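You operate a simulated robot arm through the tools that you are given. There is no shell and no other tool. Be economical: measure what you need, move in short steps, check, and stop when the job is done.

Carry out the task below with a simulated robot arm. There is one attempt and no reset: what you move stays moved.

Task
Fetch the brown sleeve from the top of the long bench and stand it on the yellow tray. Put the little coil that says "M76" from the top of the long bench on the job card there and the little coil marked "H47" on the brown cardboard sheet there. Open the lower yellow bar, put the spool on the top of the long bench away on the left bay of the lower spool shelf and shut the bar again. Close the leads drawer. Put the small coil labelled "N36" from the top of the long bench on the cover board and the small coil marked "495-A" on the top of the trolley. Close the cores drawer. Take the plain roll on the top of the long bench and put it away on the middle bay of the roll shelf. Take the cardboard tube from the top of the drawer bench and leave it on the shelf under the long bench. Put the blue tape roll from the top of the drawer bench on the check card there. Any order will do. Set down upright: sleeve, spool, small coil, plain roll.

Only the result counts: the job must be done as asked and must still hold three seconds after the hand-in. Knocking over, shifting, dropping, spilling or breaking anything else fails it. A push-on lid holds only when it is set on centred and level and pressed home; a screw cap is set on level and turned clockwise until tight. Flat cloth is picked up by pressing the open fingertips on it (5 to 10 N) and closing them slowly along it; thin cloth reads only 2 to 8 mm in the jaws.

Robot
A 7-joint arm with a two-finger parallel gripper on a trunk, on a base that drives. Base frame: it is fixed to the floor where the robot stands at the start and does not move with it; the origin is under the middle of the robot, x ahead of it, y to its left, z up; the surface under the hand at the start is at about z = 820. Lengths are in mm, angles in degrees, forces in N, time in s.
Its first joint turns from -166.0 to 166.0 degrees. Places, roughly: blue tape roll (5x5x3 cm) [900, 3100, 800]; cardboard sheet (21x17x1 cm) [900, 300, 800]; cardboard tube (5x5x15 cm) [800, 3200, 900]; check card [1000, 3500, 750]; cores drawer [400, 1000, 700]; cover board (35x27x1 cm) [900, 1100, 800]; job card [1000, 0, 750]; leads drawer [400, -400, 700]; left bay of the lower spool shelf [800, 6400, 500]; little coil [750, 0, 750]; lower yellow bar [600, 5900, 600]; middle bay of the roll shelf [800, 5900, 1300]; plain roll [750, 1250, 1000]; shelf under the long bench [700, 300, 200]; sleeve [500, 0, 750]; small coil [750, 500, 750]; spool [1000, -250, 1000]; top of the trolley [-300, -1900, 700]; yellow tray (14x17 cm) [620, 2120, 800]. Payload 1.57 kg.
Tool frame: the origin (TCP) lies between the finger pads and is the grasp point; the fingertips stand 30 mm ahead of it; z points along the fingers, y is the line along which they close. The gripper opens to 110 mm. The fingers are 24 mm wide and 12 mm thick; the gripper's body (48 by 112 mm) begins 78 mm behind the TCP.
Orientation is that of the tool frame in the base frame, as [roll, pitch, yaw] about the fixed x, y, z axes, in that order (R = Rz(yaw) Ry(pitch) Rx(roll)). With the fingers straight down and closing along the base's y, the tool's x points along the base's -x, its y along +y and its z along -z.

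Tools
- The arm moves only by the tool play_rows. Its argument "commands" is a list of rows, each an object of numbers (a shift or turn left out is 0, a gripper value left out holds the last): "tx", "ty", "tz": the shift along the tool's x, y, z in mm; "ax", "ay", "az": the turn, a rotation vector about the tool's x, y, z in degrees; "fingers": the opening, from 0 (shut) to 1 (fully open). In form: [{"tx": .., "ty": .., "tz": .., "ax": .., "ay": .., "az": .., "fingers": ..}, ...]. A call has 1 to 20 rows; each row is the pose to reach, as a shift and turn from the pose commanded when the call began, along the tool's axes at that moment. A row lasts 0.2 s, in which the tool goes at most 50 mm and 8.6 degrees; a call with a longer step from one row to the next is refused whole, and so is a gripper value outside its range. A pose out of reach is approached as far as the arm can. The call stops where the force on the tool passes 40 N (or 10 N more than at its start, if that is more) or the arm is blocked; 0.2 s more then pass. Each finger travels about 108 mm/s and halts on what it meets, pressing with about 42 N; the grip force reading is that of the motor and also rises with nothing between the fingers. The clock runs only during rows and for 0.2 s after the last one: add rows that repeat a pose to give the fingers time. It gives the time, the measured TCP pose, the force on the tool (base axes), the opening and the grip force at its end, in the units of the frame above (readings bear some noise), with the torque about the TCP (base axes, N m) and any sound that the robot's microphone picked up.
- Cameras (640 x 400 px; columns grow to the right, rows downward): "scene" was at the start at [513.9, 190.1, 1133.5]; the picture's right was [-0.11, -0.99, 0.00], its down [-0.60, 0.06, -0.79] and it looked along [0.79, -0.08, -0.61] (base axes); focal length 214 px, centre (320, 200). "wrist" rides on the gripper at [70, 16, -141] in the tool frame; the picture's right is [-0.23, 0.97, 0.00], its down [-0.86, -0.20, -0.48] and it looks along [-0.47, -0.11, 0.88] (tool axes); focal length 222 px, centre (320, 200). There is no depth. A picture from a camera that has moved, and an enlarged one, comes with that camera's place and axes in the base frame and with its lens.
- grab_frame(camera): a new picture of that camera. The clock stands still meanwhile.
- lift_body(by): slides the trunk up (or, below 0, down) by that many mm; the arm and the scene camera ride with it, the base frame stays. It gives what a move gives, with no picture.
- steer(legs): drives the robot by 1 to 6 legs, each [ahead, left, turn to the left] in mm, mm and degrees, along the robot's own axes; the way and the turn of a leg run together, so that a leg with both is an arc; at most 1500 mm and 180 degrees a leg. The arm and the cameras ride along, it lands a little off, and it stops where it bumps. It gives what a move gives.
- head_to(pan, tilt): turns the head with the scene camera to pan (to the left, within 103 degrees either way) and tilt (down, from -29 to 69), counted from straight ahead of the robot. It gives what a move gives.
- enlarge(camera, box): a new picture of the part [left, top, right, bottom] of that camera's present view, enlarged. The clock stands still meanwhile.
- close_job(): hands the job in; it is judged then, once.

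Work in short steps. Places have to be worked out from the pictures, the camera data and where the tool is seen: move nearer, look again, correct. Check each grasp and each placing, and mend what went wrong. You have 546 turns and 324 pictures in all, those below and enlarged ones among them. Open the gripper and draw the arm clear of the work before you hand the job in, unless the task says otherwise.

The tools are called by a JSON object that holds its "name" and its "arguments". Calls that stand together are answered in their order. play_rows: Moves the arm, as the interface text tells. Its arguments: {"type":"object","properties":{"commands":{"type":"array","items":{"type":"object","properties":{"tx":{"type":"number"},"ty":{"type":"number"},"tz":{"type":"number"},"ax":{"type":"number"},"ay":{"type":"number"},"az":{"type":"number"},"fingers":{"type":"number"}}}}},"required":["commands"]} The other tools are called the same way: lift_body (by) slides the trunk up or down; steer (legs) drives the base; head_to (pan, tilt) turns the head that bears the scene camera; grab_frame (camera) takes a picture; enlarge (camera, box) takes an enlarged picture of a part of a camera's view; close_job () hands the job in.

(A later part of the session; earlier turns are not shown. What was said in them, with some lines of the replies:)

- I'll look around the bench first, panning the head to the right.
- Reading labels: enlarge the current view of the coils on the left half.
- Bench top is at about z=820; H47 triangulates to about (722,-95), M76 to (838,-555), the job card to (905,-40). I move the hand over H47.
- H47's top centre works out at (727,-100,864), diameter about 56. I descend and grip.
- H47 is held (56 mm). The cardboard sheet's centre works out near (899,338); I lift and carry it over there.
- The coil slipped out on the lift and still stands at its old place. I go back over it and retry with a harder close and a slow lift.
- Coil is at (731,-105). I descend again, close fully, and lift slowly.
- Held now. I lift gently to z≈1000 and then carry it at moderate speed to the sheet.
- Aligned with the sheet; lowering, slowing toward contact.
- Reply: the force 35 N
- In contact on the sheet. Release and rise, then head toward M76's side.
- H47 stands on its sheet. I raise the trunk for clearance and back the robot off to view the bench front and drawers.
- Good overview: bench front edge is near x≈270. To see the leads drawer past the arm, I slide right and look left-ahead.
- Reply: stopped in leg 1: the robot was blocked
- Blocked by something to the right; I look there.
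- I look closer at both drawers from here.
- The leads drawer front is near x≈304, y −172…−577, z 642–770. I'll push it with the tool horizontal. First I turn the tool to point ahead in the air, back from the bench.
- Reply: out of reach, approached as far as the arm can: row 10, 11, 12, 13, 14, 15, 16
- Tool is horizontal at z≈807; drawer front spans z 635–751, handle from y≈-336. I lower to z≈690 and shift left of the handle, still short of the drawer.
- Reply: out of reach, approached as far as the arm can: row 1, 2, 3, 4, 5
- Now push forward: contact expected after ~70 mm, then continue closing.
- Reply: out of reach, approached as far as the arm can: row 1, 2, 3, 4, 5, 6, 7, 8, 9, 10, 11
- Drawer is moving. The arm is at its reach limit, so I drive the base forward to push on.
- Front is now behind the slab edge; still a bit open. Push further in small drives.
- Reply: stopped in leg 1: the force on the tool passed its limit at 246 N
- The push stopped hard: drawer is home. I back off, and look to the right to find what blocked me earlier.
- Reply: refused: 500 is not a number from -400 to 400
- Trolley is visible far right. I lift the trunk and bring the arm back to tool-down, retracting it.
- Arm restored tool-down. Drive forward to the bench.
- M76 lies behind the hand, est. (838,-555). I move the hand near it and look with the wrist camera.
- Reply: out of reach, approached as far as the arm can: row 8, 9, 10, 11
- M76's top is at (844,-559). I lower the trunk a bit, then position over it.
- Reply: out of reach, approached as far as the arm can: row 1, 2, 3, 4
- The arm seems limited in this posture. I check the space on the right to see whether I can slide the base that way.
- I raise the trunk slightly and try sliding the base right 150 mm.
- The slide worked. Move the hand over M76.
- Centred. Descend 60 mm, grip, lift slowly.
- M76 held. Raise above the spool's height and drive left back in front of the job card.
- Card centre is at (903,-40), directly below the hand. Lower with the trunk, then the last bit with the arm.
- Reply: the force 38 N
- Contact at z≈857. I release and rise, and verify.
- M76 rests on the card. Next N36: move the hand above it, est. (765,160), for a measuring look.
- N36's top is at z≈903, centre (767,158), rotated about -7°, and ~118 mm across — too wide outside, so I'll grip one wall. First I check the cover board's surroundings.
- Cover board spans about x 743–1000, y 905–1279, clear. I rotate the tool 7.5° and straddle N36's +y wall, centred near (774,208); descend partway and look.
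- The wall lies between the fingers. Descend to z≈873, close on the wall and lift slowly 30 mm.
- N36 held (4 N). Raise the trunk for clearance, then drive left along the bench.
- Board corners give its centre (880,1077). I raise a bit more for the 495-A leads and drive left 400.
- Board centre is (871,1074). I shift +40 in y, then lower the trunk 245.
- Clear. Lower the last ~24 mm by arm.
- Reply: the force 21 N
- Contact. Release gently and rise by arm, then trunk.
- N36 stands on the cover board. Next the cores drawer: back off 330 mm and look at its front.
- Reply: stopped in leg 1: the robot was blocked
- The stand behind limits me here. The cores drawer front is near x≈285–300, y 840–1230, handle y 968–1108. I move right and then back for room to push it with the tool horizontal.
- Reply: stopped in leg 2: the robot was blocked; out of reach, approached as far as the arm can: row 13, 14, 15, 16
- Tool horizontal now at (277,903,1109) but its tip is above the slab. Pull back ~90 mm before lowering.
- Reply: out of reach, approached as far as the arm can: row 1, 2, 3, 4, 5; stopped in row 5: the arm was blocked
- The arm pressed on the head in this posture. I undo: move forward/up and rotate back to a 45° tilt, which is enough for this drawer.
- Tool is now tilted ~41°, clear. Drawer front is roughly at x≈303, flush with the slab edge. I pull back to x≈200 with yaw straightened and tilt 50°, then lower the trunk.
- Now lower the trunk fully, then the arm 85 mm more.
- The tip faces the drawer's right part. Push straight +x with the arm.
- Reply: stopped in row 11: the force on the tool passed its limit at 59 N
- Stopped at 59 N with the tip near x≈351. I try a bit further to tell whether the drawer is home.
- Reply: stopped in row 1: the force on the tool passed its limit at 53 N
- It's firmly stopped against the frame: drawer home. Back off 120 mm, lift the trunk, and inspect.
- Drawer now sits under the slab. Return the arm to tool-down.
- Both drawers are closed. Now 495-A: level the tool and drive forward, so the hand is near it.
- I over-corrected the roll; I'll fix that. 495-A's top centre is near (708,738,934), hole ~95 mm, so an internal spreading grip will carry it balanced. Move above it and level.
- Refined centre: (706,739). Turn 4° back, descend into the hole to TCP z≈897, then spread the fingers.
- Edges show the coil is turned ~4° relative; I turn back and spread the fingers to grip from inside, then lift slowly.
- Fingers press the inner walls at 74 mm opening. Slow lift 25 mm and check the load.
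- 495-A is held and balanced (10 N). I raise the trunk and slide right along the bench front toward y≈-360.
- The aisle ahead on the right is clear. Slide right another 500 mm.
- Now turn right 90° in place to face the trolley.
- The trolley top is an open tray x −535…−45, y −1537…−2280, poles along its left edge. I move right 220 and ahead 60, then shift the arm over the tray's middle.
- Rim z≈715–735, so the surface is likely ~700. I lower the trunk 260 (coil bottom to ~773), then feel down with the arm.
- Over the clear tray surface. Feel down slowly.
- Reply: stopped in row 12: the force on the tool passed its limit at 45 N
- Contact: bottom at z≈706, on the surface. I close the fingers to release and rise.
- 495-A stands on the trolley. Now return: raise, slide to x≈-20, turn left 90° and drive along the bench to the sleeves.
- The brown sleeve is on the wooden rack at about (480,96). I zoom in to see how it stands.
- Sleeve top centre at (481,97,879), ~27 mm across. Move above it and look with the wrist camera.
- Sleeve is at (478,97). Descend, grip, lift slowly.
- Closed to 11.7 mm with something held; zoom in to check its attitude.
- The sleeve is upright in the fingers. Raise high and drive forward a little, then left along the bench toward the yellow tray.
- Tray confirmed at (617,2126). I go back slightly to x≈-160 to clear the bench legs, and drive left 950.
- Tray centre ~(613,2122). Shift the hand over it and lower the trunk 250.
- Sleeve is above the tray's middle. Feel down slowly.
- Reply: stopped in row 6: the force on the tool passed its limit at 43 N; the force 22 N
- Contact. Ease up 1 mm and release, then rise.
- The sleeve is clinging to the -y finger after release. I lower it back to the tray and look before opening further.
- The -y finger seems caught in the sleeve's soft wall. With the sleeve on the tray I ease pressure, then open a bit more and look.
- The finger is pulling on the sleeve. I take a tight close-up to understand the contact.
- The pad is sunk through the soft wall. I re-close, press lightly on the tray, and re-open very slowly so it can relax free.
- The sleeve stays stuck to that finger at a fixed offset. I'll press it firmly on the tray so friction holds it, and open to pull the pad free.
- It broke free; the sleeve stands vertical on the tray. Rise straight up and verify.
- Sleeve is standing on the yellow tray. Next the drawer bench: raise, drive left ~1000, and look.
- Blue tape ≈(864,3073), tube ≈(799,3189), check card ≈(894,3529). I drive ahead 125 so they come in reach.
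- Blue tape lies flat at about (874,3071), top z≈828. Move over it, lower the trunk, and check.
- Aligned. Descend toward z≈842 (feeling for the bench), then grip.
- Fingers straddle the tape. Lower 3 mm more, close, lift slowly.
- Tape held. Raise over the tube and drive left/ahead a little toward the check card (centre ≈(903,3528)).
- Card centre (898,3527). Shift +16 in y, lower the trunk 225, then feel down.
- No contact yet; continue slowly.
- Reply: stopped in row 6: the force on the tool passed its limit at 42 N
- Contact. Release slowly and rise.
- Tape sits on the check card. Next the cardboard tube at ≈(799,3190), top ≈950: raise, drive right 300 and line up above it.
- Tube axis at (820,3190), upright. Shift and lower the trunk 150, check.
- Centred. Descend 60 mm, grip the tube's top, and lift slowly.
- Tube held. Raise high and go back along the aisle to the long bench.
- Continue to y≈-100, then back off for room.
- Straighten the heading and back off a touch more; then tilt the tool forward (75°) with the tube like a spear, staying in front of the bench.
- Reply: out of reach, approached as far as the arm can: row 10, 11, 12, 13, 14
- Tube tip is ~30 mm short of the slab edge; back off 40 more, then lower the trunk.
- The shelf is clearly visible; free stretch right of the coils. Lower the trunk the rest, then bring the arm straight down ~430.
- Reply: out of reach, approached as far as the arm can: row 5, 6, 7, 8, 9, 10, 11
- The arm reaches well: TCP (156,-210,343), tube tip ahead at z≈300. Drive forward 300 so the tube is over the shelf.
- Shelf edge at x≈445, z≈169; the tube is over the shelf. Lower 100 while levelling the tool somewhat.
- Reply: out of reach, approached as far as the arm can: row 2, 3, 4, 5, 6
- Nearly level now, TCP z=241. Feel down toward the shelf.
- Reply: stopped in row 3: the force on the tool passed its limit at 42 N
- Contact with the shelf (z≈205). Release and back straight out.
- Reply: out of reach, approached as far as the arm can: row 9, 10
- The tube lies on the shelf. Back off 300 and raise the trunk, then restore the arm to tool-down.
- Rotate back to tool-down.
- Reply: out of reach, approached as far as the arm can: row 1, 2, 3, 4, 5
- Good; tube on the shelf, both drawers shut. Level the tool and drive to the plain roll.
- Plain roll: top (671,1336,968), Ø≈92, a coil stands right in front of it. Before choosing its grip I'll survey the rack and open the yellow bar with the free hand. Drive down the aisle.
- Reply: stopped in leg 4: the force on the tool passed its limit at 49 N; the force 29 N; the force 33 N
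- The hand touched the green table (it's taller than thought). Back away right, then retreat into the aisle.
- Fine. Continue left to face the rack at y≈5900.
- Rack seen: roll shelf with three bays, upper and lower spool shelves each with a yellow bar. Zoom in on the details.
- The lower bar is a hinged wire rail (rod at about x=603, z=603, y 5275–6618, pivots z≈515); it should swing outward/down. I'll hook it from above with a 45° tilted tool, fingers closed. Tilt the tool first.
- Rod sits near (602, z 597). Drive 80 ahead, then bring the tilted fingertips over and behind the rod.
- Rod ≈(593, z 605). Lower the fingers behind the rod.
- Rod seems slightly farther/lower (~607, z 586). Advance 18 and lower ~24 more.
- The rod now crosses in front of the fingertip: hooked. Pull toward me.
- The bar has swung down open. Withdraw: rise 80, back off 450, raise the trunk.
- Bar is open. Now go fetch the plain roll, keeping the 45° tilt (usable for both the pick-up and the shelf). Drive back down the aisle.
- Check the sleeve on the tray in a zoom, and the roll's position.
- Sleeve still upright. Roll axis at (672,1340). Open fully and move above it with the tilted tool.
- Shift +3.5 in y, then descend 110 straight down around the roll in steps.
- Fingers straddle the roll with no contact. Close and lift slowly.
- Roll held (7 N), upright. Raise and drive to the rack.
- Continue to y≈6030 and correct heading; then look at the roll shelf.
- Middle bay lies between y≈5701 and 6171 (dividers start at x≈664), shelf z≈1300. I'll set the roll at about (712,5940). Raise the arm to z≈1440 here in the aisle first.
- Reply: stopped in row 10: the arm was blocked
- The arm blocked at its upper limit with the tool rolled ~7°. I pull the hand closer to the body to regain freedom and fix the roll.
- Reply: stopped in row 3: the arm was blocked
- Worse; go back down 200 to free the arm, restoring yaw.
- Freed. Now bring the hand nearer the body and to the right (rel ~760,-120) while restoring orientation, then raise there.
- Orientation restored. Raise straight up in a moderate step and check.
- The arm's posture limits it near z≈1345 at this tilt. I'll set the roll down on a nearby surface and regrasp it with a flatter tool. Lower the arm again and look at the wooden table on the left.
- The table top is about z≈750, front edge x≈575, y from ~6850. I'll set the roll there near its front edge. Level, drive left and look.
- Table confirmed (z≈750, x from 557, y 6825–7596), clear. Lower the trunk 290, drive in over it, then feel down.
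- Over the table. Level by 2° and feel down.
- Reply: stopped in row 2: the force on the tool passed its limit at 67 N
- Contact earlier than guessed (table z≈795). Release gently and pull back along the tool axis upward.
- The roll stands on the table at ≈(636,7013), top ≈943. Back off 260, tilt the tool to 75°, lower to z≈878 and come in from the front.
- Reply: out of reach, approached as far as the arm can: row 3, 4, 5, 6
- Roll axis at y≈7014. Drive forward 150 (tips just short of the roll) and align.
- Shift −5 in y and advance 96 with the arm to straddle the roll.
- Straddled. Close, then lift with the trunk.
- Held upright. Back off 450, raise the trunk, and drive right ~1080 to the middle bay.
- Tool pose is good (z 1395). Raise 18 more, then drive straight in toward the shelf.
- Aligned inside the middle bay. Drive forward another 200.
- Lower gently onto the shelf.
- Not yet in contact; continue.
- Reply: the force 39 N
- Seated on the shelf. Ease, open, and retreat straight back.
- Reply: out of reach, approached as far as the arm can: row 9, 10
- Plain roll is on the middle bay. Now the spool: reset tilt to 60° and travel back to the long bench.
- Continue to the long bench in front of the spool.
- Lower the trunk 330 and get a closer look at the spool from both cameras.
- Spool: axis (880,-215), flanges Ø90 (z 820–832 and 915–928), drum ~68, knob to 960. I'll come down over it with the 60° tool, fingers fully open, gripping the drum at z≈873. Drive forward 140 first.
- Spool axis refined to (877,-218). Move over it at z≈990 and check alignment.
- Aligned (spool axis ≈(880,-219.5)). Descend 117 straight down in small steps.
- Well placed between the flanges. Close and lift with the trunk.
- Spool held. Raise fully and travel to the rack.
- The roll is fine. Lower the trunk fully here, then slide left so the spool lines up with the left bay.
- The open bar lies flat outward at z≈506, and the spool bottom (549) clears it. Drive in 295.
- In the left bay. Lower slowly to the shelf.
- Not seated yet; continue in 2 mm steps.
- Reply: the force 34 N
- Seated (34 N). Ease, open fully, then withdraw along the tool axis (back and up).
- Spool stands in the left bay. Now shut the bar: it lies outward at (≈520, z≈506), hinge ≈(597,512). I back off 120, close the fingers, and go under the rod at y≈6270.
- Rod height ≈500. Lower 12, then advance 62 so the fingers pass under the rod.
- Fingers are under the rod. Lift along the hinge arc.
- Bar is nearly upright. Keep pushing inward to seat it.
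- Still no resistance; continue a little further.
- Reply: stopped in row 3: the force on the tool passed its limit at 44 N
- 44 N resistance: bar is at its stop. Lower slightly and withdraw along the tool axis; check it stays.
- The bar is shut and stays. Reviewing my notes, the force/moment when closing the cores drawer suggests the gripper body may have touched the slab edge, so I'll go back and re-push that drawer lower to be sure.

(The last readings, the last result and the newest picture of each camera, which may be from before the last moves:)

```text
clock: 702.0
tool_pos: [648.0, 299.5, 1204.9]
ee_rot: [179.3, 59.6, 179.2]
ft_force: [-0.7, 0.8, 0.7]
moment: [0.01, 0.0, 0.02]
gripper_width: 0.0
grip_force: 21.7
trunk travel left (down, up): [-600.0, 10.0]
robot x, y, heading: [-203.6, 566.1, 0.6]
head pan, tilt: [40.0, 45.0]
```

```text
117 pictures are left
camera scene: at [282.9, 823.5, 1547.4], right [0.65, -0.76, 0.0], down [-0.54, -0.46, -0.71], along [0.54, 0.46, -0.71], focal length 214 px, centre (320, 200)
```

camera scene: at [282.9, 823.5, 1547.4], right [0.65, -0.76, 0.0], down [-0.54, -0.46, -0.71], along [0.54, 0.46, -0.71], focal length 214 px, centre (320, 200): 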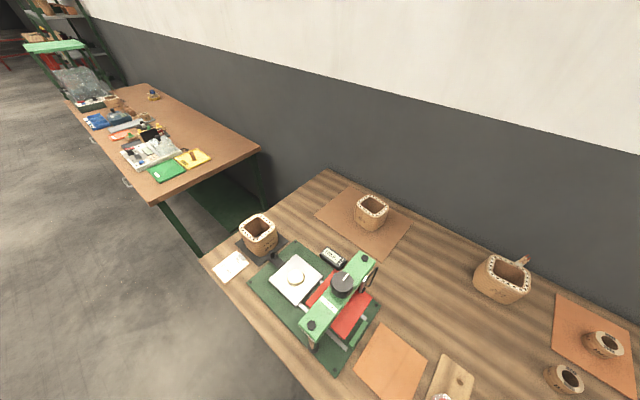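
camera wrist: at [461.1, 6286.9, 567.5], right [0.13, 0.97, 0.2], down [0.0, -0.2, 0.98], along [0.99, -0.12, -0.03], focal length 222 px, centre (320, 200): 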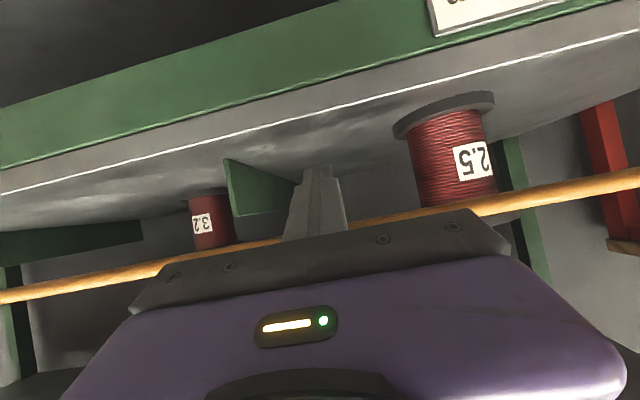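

Everything on the benches looks in order. Back off to x≈-470 and swing the arm over in front of the drawer (high up).

{"name": "steer", "arguments": {"legs": [[-262, 0, -0.6]]}}

{"name": "play_rows", "arguments": {"commands": [{"tx": 6, "ty": 35, "tz": -10}, {"tx": 12, "ty": 75, "tz": -21, "ay": 1}, {"tx": 18, "ty": 115, "tz": -31, "ay": 2}, {"tx": 24, "ty": 155, "tz": -42, "ay": 3}, {"tx": 30, "ty": 195, "tz": -52, "ay": 4}, {"tx": 36, "ty": 235, "tz": -62, "ay": 5}, {"tx": 42, "ty": 275, "tz": -73, "ay": 6}, {"tx": 48, "ty": 315, "tz": -83, "ay": 7}, {"tx": 54, "ty": 355, "tz": -93, "ay": 8}, {"tx": 60, "ty": 395, "tz": -104, "ay": 9}, {"tx": 66, "ty": 435, "tz": -114, "ay": 10}, {"tx": 72, "ty": 475, "tz": -124, "ay": 10}, {"tx": 78, "ty": 515, "tz": -135, "ay": 10}, {"tx": 84, "ty": 555, "tz": -145, "ay": 10}, {"tx": 91, "ty": 600, "tz": -155, "ay": 10}, {"tx": 91, "ty": 600, "tz": -155, "ay": 10}]}}

{"name": "head_to", "arguments": {"pan": 20, "tilt": 45}}

{"name": "grab_frame", "arguments": {"camera": "scene"}}

```text
clock: 703.9
tool_pos: [378.8, 285.1, 1204.7]
ee_rot: [179.4, 59.6, 178.4]
ft_force: [0.7, -0.7, -0.6]
moment: [0.0, 0.01, 0.01]
gripper_width: 0.0
grip_force: 20.9
trunk travel left (down, up): [-600.0, 10.0]
robot x, y, heading: [-473.1, 564.5, -0.2]
head pan, tilt: [40.0, 45.0]
```

```text
clock: 707.3
tool_pos: [208.3, 889.2, 1208.4]
ee_rot: [179.6, 49.6, 178.6]
ft_force: [-0.5, -0.4, 0.3]
moment: [0.01, 0.01, 0.02]
gripper_width: 0.1
grip_force: 21.9
out of reach, approached as far as the arm can: row 7, 8, 9, 10
trunk travel left (down, up): [-600.0, 10.0]
robot x, y, heading: [-471.2, 566.9, -0.1]
head pan, tilt: [40.0, 45.0]
```

```text
clock: 708.1
tool_pos: [207.6, 886.7, 1209.2]
ee_rot: [179.5, 49.6, 178.6]
ft_force: [0.1, 0.6, 0.2]
moment: [0.0, 0.0, 0.03]
gripper_width: 0.2
grip_force: 21.0
trunk travel left (down, up): [-600.0, 10.0]
robot x, y, heading: [-468.9, 566.9, -0.4]
head pan, tilt: [20.0, 45.0]
```

```text
116 pictures are left
camera scene: at [34.9, 791.0, 1547.3], right [0.34, -0.94, 0.0], down [-0.67, -0.24, -0.71], along [0.67, 0.24, -0.71], focal length 214 px, centre (320, 200)
```

scene: 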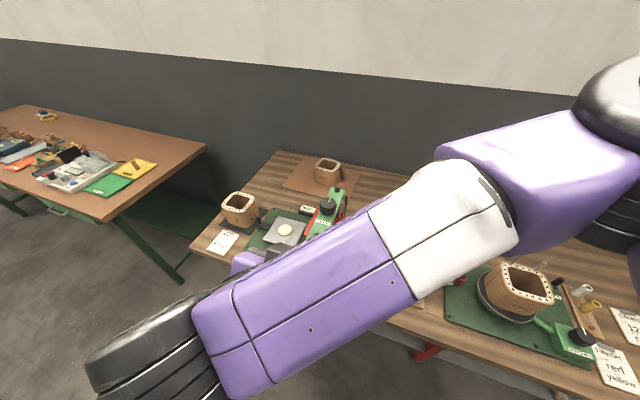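

Lower the trunk so the TCP is at z≈680 (tip ≈660).

{"name": "lift_body", "arguments": {"by": -400}}

{"name": "lift_body", "arguments": {"by": -130}}

{"name": "grab_frame", "arguments": {"camera": "wrist"}}

```text
clock: 712.0
tool_pos: [208.8, 887.0, 808.8]
ee_rot: [179.6, 49.6, 178.6]
ft_force: [-0.7, 0.2, -0.2]
moment: [0.01, 0.03, -0.01]
gripper_width: 0.0
grip_force: 21.2
trunk travel left (down, up): [-200.0, 410.0]
robot x, y, heading: [-472.2, 564.6, -0.0]
head pan, tilt: [20.0, 45.0]
```

```text
clock: 713.5
tool_pos: [208.6, 886.6, 678.6]
ee_rot: [179.5, 49.6, 178.7]
ft_force: [0.6, -0.5, 0.4]
moment: [-0.01, 0.0, -0.04]
gripper_width: 0.1
grip_force: 21.6
trunk travel left (down, up): [-70.0, 540.0]
robot x, y, heading: [-472.5, 566.6, -0.3]
head pan, tilt: [20.0, 45.0]
```

```text
115 pictures are left
camera wrist: at [55.4, 906.1, 718.8], right [0.16, 0.97, 0.18], down [0.19, -0.21, 0.96], along [0.97, -0.12, -0.21], focal length 222 px, centre (320, 200)
```

wrist: 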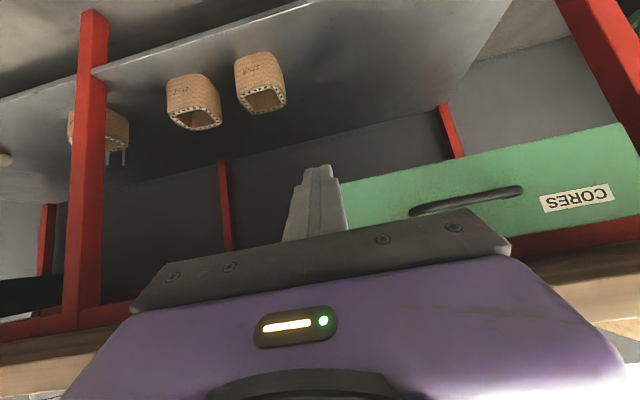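

Finger faces the drawer's right part, lower than before. Push +x until the drawer resists, reading force and moment.

{"name": "play_rows", "arguments": {"commands": [{"tx": -26, "tz": 30.5}, {"tx": -52, "tz": 61}, {"tx": -65, "tz": 76}, {"tx": -71, "tz": 84}, {"tx": -74, "tz": 87.6}, {"tx": -77.8, "tz": 91.4}, {"tx": -81, "tz": 95.3}, {"tx": -84, "tz": 99}, {"tx": -87.5, "tz": 103}, {"tx": -90.7, "tz": 106.7}, {"tx": -94, "tz": 110.5}, {"tx": -97, "tz": 114}, {"tx": -100, "tz": 118}, {"tx": -104, "tz": 122}]}}

{"name": "grab_frame", "arguments": {"camera": "wrist"}}

```text
clock: 716.0
tool_pos: [346.8, 885.5, 676.5]
ee_rot: [179.8, 49.0, 179.4]
ft_force: [-1.5, 0.5, -0.3]
moment: [0.03, -0.21, 0.03]
gripper_width: 0.2
grip_force: 21.3
trunk travel left (down, up): [-70.0, 540.0]
robot x, y, heading: [-471.9, 565.5, 0.1]
head pan, tilt: [20.0, 45.0]
stopped in row 12: the force on the tool passed its limit at 45 N (the readings are from after the stop); the commanded pose is now the measured one
```

```text
114 pictures are left
camera wrist: at [194.9, 903.7, 716.8], right [0.16, 0.97, 0.17], down [0.2, -0.2, 0.96], along [0.97, -0.12, -0.22], focal length 222 px, centre (320, 200)
```

wrist: 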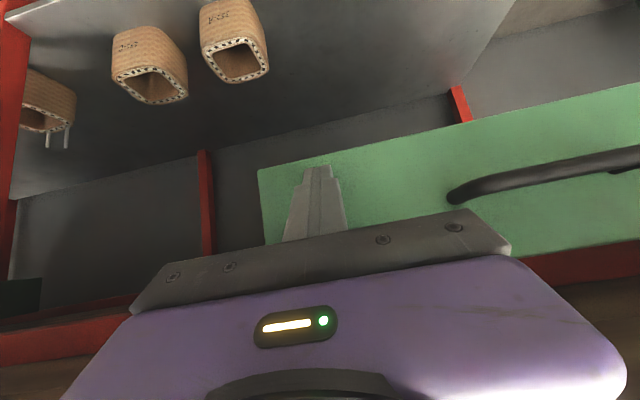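

The drawer face was at x≈352 before and is now ≈369 – it had not been fully home. Push again.

{"name": "play_rows", "arguments": {"commands": [{"tx": -1.6, "tz": 1.9}, {"tx": -3.2, "tz": 3.8}, {"tx": -5, "tz": 6}, {"tx": -6.5, "tz": 7.6}, {"tx": -9.7, "tz": 11.4}, {"tx": -13, "tz": 15}]}}

{"name": "grab_frame", "arguments": {"camera": "wrist"}}

```text
clock: 716.7
tool_pos: [350.1, 888.2, 672.8]
ee_rot: [180.0, 48.6, 179.9]
ft_force: [-1.7, -1.0, -1.0]
moment: [0.01, -0.28, -0.04]
gripper_width: 0.0
grip_force: 21.2
trunk travel left (down, up): [-70.0, 540.0]
robot x, y, heading: [-472.2, 565.9, -0.3]
head pan, tilt: [20.0, 45.0]
stopped in row 3: the force on the tool passed its limit at 43 N (the readings are from after the stop); the commanded pose is now the measured one
```

```text
113 pictures are left
camera wrist: at [197.0, 904.7, 715.2], right [0.15, 0.97, 0.17], down [0.21, -0.2, 0.96], along [0.97, -0.11, -0.23], focal length 222 px, centre (320, 200)
```

wrist: 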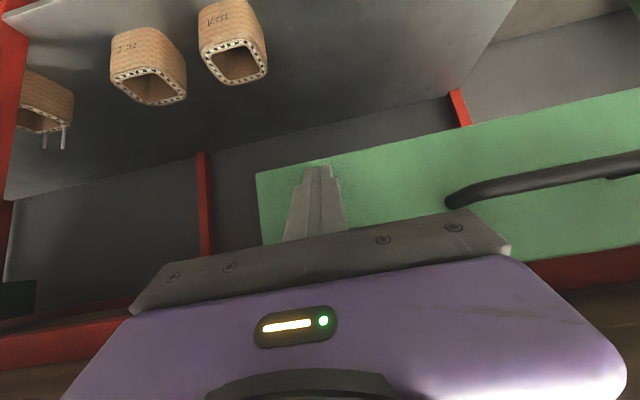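

The wrist is touching the slab front again, limiting the push. Back off 70 and flatten the tool to ~75° tilt so it fits under the slab.

{"name": "play_rows", "arguments": {"commands": [{"tx": 16, "tz": -19}, {"tx": 32, "tz": -38}, {"tx": 46, "tz": -53}, {"tx": 46, "tz": -53, "ay": -5}, {"tx": 46, "tz": -53, "ay": -10}, {"tx": 46, "tz": -53, "ay": -15}, {"tx": 46, "tz": -53, "ay": -20}, {"tx": 46, "tz": -53, "ay": -25}, {"tx": 46, "tz": -53, "ay": -25}]}}

{"name": "grab_frame", "arguments": {"camera": "scene"}}

{"name": "grab_frame", "arguments": {"camera": "wrist"}}

```text
clock: 718.7
tool_pos: [280.8, 887.7, 673.8]
ee_rot: [179.8, 73.7, 179.6]
ft_force: [0.7, -1.0, -0.7]
moment: [0.03, 0.0, 0.0]
gripper_width: 0.0
grip_force: 21.4
trunk travel left (down, up): [-70.0, 540.0]
robot x, y, heading: [-471.3, 563.4, -0.4]
head pan, tilt: [20.0, 45.0]
```

```text
112 pictures are left
camera scene: at [34.1, 790.9, 1017.3], right [0.34, -0.94, 0.0], down [-0.67, -0.24, -0.71], along [0.67, 0.24, -0.71], focal length 214 px, centre (320, 200)
```

scene: 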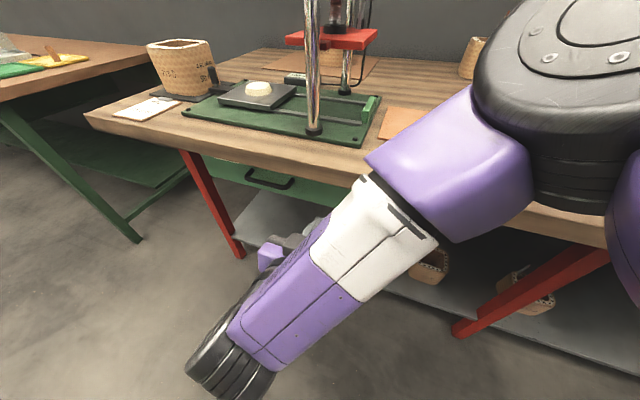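

```text
111 pictures are left
camera wrist: at [124.1, 904.7, 647.3], right [0.07, 0.97, 0.22], down [-0.22, -0.2, 0.95], along [0.97, -0.11, 0.2], focal length 222 px, centre (320, 200)
```

wrist: 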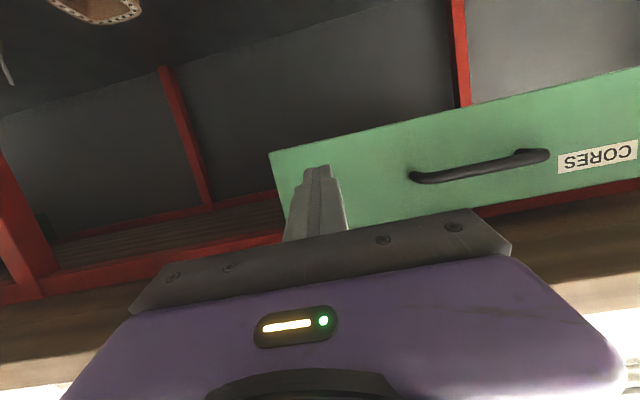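

Tilt 74° achieved in front of the drawer. Push forward again.

{"name": "play_rows", "arguments": {"commands": [{"tx": -8, "tz": 28}, {"tx": -14, "tz": 48}, {"tx": -16.5, "tz": 56}, {"tx": -18.5, "tz": 63}, {"tx": -20, "tz": 68}, {"tx": -21.4, "tz": 73}, {"tx": -22.8, "tz": 78}, {"tx": -24.3, "tz": 83}, {"tx": -25.8, "tz": 88}, {"tx": -27.2, "tz": 93}, {"tx": -28.7, "tz": 98}, {"tx": -30, "tz": 103}]}}

{"name": "grab_frame", "arguments": {"camera": "wrist"}}

```text
clock: 721.3
tool_pos: [388.5, 887.3, 675.0]
ee_rot: [179.9, 73.8, 179.6]
ft_force: [0.5, -0.3, 0.1]
moment: [-0.02, 0.0, 0.03]
gripper_width: 0.2
grip_force: 21.1
trunk travel left (down, up): [-70.0, 540.0]
robot x, y, heading: [-473.7, 564.6, -0.3]
head pan, tilt: [20.0, 45.0]
```

```text
110 pictures are left
camera wrist: at [232.5, 904.3, 648.1], right [0.07, 0.97, 0.22], down [-0.22, -0.2, 0.95], along [0.97, -0.11, 0.2], focal length 222 px, centre (320, 200)
```

wrist: 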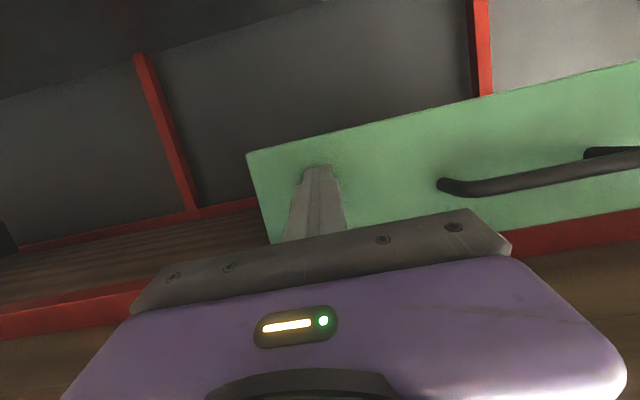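

It kept moving freely (front now ≈417) — good that I checked. Continue pushing to the stop.

{"name": "play_rows", "arguments": {"commands": [{"tx": -1.4, "tz": 5}, {"tx": -2.8, "tz": 10}, {"tx": -4.2, "tz": 15}, {"tx": -5.6, "tz": 20}, {"tx": -7, "tz": 25}, {"tx": -8.4, "tz": 30}, {"tx": -9.8, "tz": 35}, {"tx": -11.2, "tz": 40}]}}

{"name": "grab_frame", "arguments": {"camera": "wrist"}}

```text
clock: 722.0
tool_pos: [393.7, 887.8, 672.3]
ee_rot: [-179.9, 73.3, -179.9]
ft_force: [-7.6, -1.7, 3.5]
moment: [-0.03, -0.08, -0.05]
gripper_width: 0.0
grip_force: 20.7
trunk travel left (down, up): [-70.0, 540.0]
robot x, y, heading: [-472.5, 565.2, -0.5]
head pan, tilt: [20.0, 45.0]
stopped in row 3: the force on the tool passed its limit at 51 N (the readings are from after the stop); the commanded pose is now the measured one
```

```text
109 pictures are left
camera wrist: at [238.1, 904.6, 647.2], right [0.07, 0.97, 0.22], down [-0.21, -0.2, 0.96], along [0.97, -0.11, 0.2], focal length 222 px, centre (320, 200)
```

wrist: 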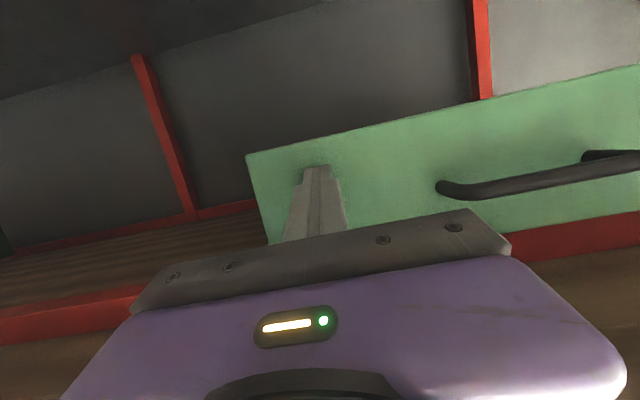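

Stop reached at face x≈422 – identical to the closed leads drawer. The cores drawer is home. Retreat: back out, un-flatten, then rise.

{"name": "play_rows", "arguments": {"commands": [{"tx": 8, "tz": -29}, {"tx": 16, "tz": -58}, {"tx": 24, "tz": -86}, {"tx": 31, "tz": -106}, {"tx": 31, "tz": -106, "ay": 6}, {"tx": 31, "tz": -106, "ay": 12}, {"tx": 31, "tz": -106, "ay": 18}, {"tx": 31, "tz": -106, "ay": 24}, {"tx": 42, "tz": -142, "ay": 24}, {"tx": 53, "tz": -178, "ay": 24}, {"tx": 53, "tz": -178, "ay": 24}]}}

{"name": "lift_body", "arguments": {"by": 400}}

{"name": "head_to", "arguments": {"pan": 25, "tilt": 40}}

{"name": "grab_frame", "arguments": {"camera": "scene"}}

```text
clock: 724.4
tool_pos: [209.9, 886.5, 671.0]
ee_rot: [-179.9, 49.4, 179.9]
ft_force: [-0.5, -0.2, 0.1]
moment: [-0.04, -0.02, 0.02]
gripper_width: 0.0
grip_force: 21.1
trunk travel left (down, up): [-70.0, 540.0]
robot x, y, heading: [-471.9, 563.2, -0.0]
head pan, tilt: [20.0, 45.0]
```

```text
clock: 728.2
tool_pos: [211.1, 886.5, 1070.0]
ee_rot: [-179.9, 49.4, -180.0]
ft_force: [0.6, 0.8, -0.8]
moment: [0.01, 0.0, 0.03]
gripper_width: 0.3
grip_force: 20.8
trunk travel left (down, up): [-470.0, 140.0]
robot x, y, heading: [-470.1, 564.7, -0.2]
head pan, tilt: [20.0, 45.0]
```

```text
clock: 728.9
tool_pos: [210.6, 886.8, 1071.7]
ee_rot: [-179.9, 49.4, 180.0]
ft_force: [0.2, 0.3, -0.5]
moment: [0.0, 0.04, -0.01]
gripper_width: 0.0
grip_force: 21.8
trunk travel left (down, up): [-470.0, 140.0]
robot x, y, heading: [-472.6, 565.9, -0.5]
head pan, tilt: [25.0, 40.0]
```

```text
108 pictures are left
camera scene: at [34.4, 799.0, 1424.5], right [0.42, -0.91, 0.0], down [-0.58, -0.27, -0.77], along [0.7, 0.32, -0.64], focal length 214 px, centre (320, 200)
```

scene: 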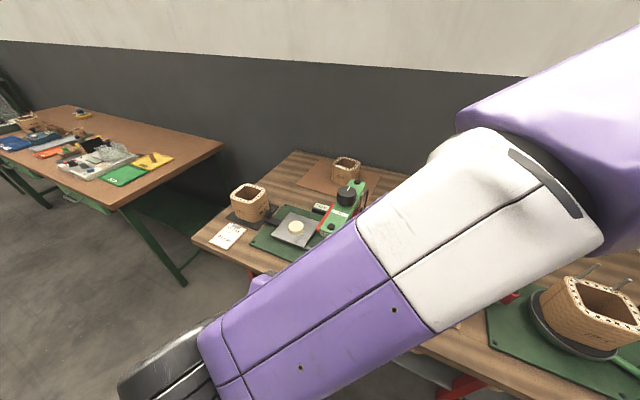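

Final checks: zoom at the sleeve and open the gripper, arm already clear of the work.

{"name": "play_rows", "arguments": {"commands": [{"fingers": 0.5}, {"fingers": 1}, {"fingers": 1}]}}

{"name": "enlarge", "arguments": {"camera": "scene", "box": [90, 110, 230, 210]}}

{"name": "head_to", "arguments": {"pan": -45, "tilt": 40}}

{"name": "grab_frame", "arguments": {"camera": "scene"}}

```text
clock: 729.7
tool_pos: [209.6, 886.3, 1070.4]
ee_rot: [-179.8, 49.4, -180.0]
ft_force: [0.8, -0.6, 0.4]
moment: [0.0, 0.01, 0.03]
gripper_width: 110.1
grip_force: 0.1
trunk travel left (down, up): [-470.0, 140.0]
robot x, y, heading: [-474.2, 564.1, -0.2]
head pan, tilt: [25.0, 40.0]
```

```text
4.00 times, centred on (160, 160) of scene
camera zoom: at [34.4, 799.0, 1424.6], right [0.42, -0.91, 0.0], down [-0.58, -0.27, -0.77], along [0.7, 0.32, -0.64], focal length 858 px, centre (960, 360)
```

zoom: 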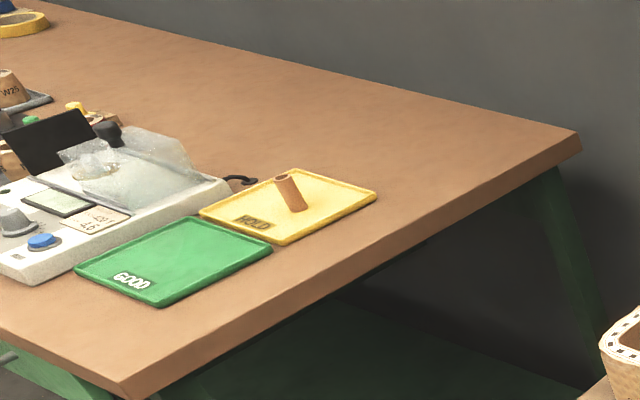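

```text
clock: 731.1
tool_pos: [210.9, 886.9, 1070.8]
ee_rot: [-179.8, 49.4, 180.0]
ft_force: [0.3, -0.3, -0.2]
moment: [-0.02, -0.03, 0.0]
gripper_width: 109.9
grip_force: 0.0
trunk travel left (down, up): [-470.0, 140.0]
robot x, y, heading: [-471.0, 564.2, -0.5]
head pan, tilt: [-45.0, 40.0]
```

```text
106 pictures are left
camera scene: at [17.3, 703.0, 1424.6], right [-0.71, -0.71, 0.0], down [-0.45, 0.46, -0.77], along [0.54, -0.54, -0.64], focal length 214 px, centre (320, 200)
```

scene: 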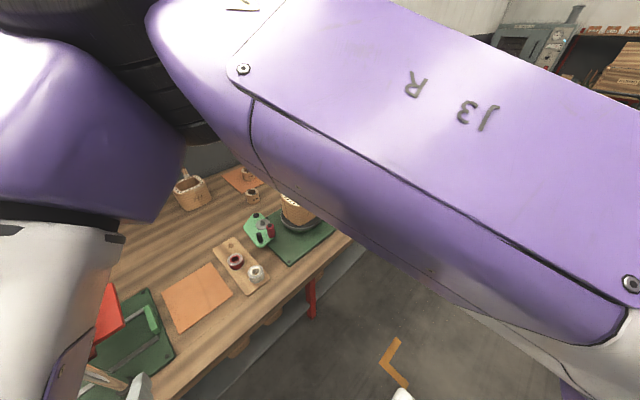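

Everything is placed, both drawers and the bar are shut, the gripper is open and the arm is clear. Hand in.

{"name": "close_job", "arguments": {}}

```text
The job is handed in.
```

I did every part of the job and handed it in; the hand-in gave no verdict, so what follows is from my own readings and pictures.

- **Sleeve:** it stands upright on the yellow tray. It stuck to one finger when I first let go, and I had to press it onto the tray to free it.
- **Coils:** "M76" is on the job card, "H47" on the cardboard sheet, "N36" on the cover board and "495-A" on top of the trolley. "H47" slipped out of the gripper on the first lift but stayed standing where it was.
- **Spool:** it stands in the left bay of the lower spool shelf. I opened the lower yellow bar, shut it again and pushed it to its stop; it stayed shut when I backed away.
- **Plain roll:** it stands in the middle bay of the roll shelf. I set it down once on a wooden table beside the rack to change my grip.
- **Drawers:** the leads and cores drawers are both pushed to their stops. The cores drawer was not home after my first push, because the gripper had hit the bench edge; I went back and closed it fully.
- **Tube and tape:** the cardboard tube lies on the shelf under the long bench, and the blue tape roll is on the check card.

While driving, the hand touched the tall green stand beyond the drawer bench, and the base was stopped twice by something behind it and once by something on its right. I saw no sign in the pictures that anything had moved, though I had no view of what was on the right.
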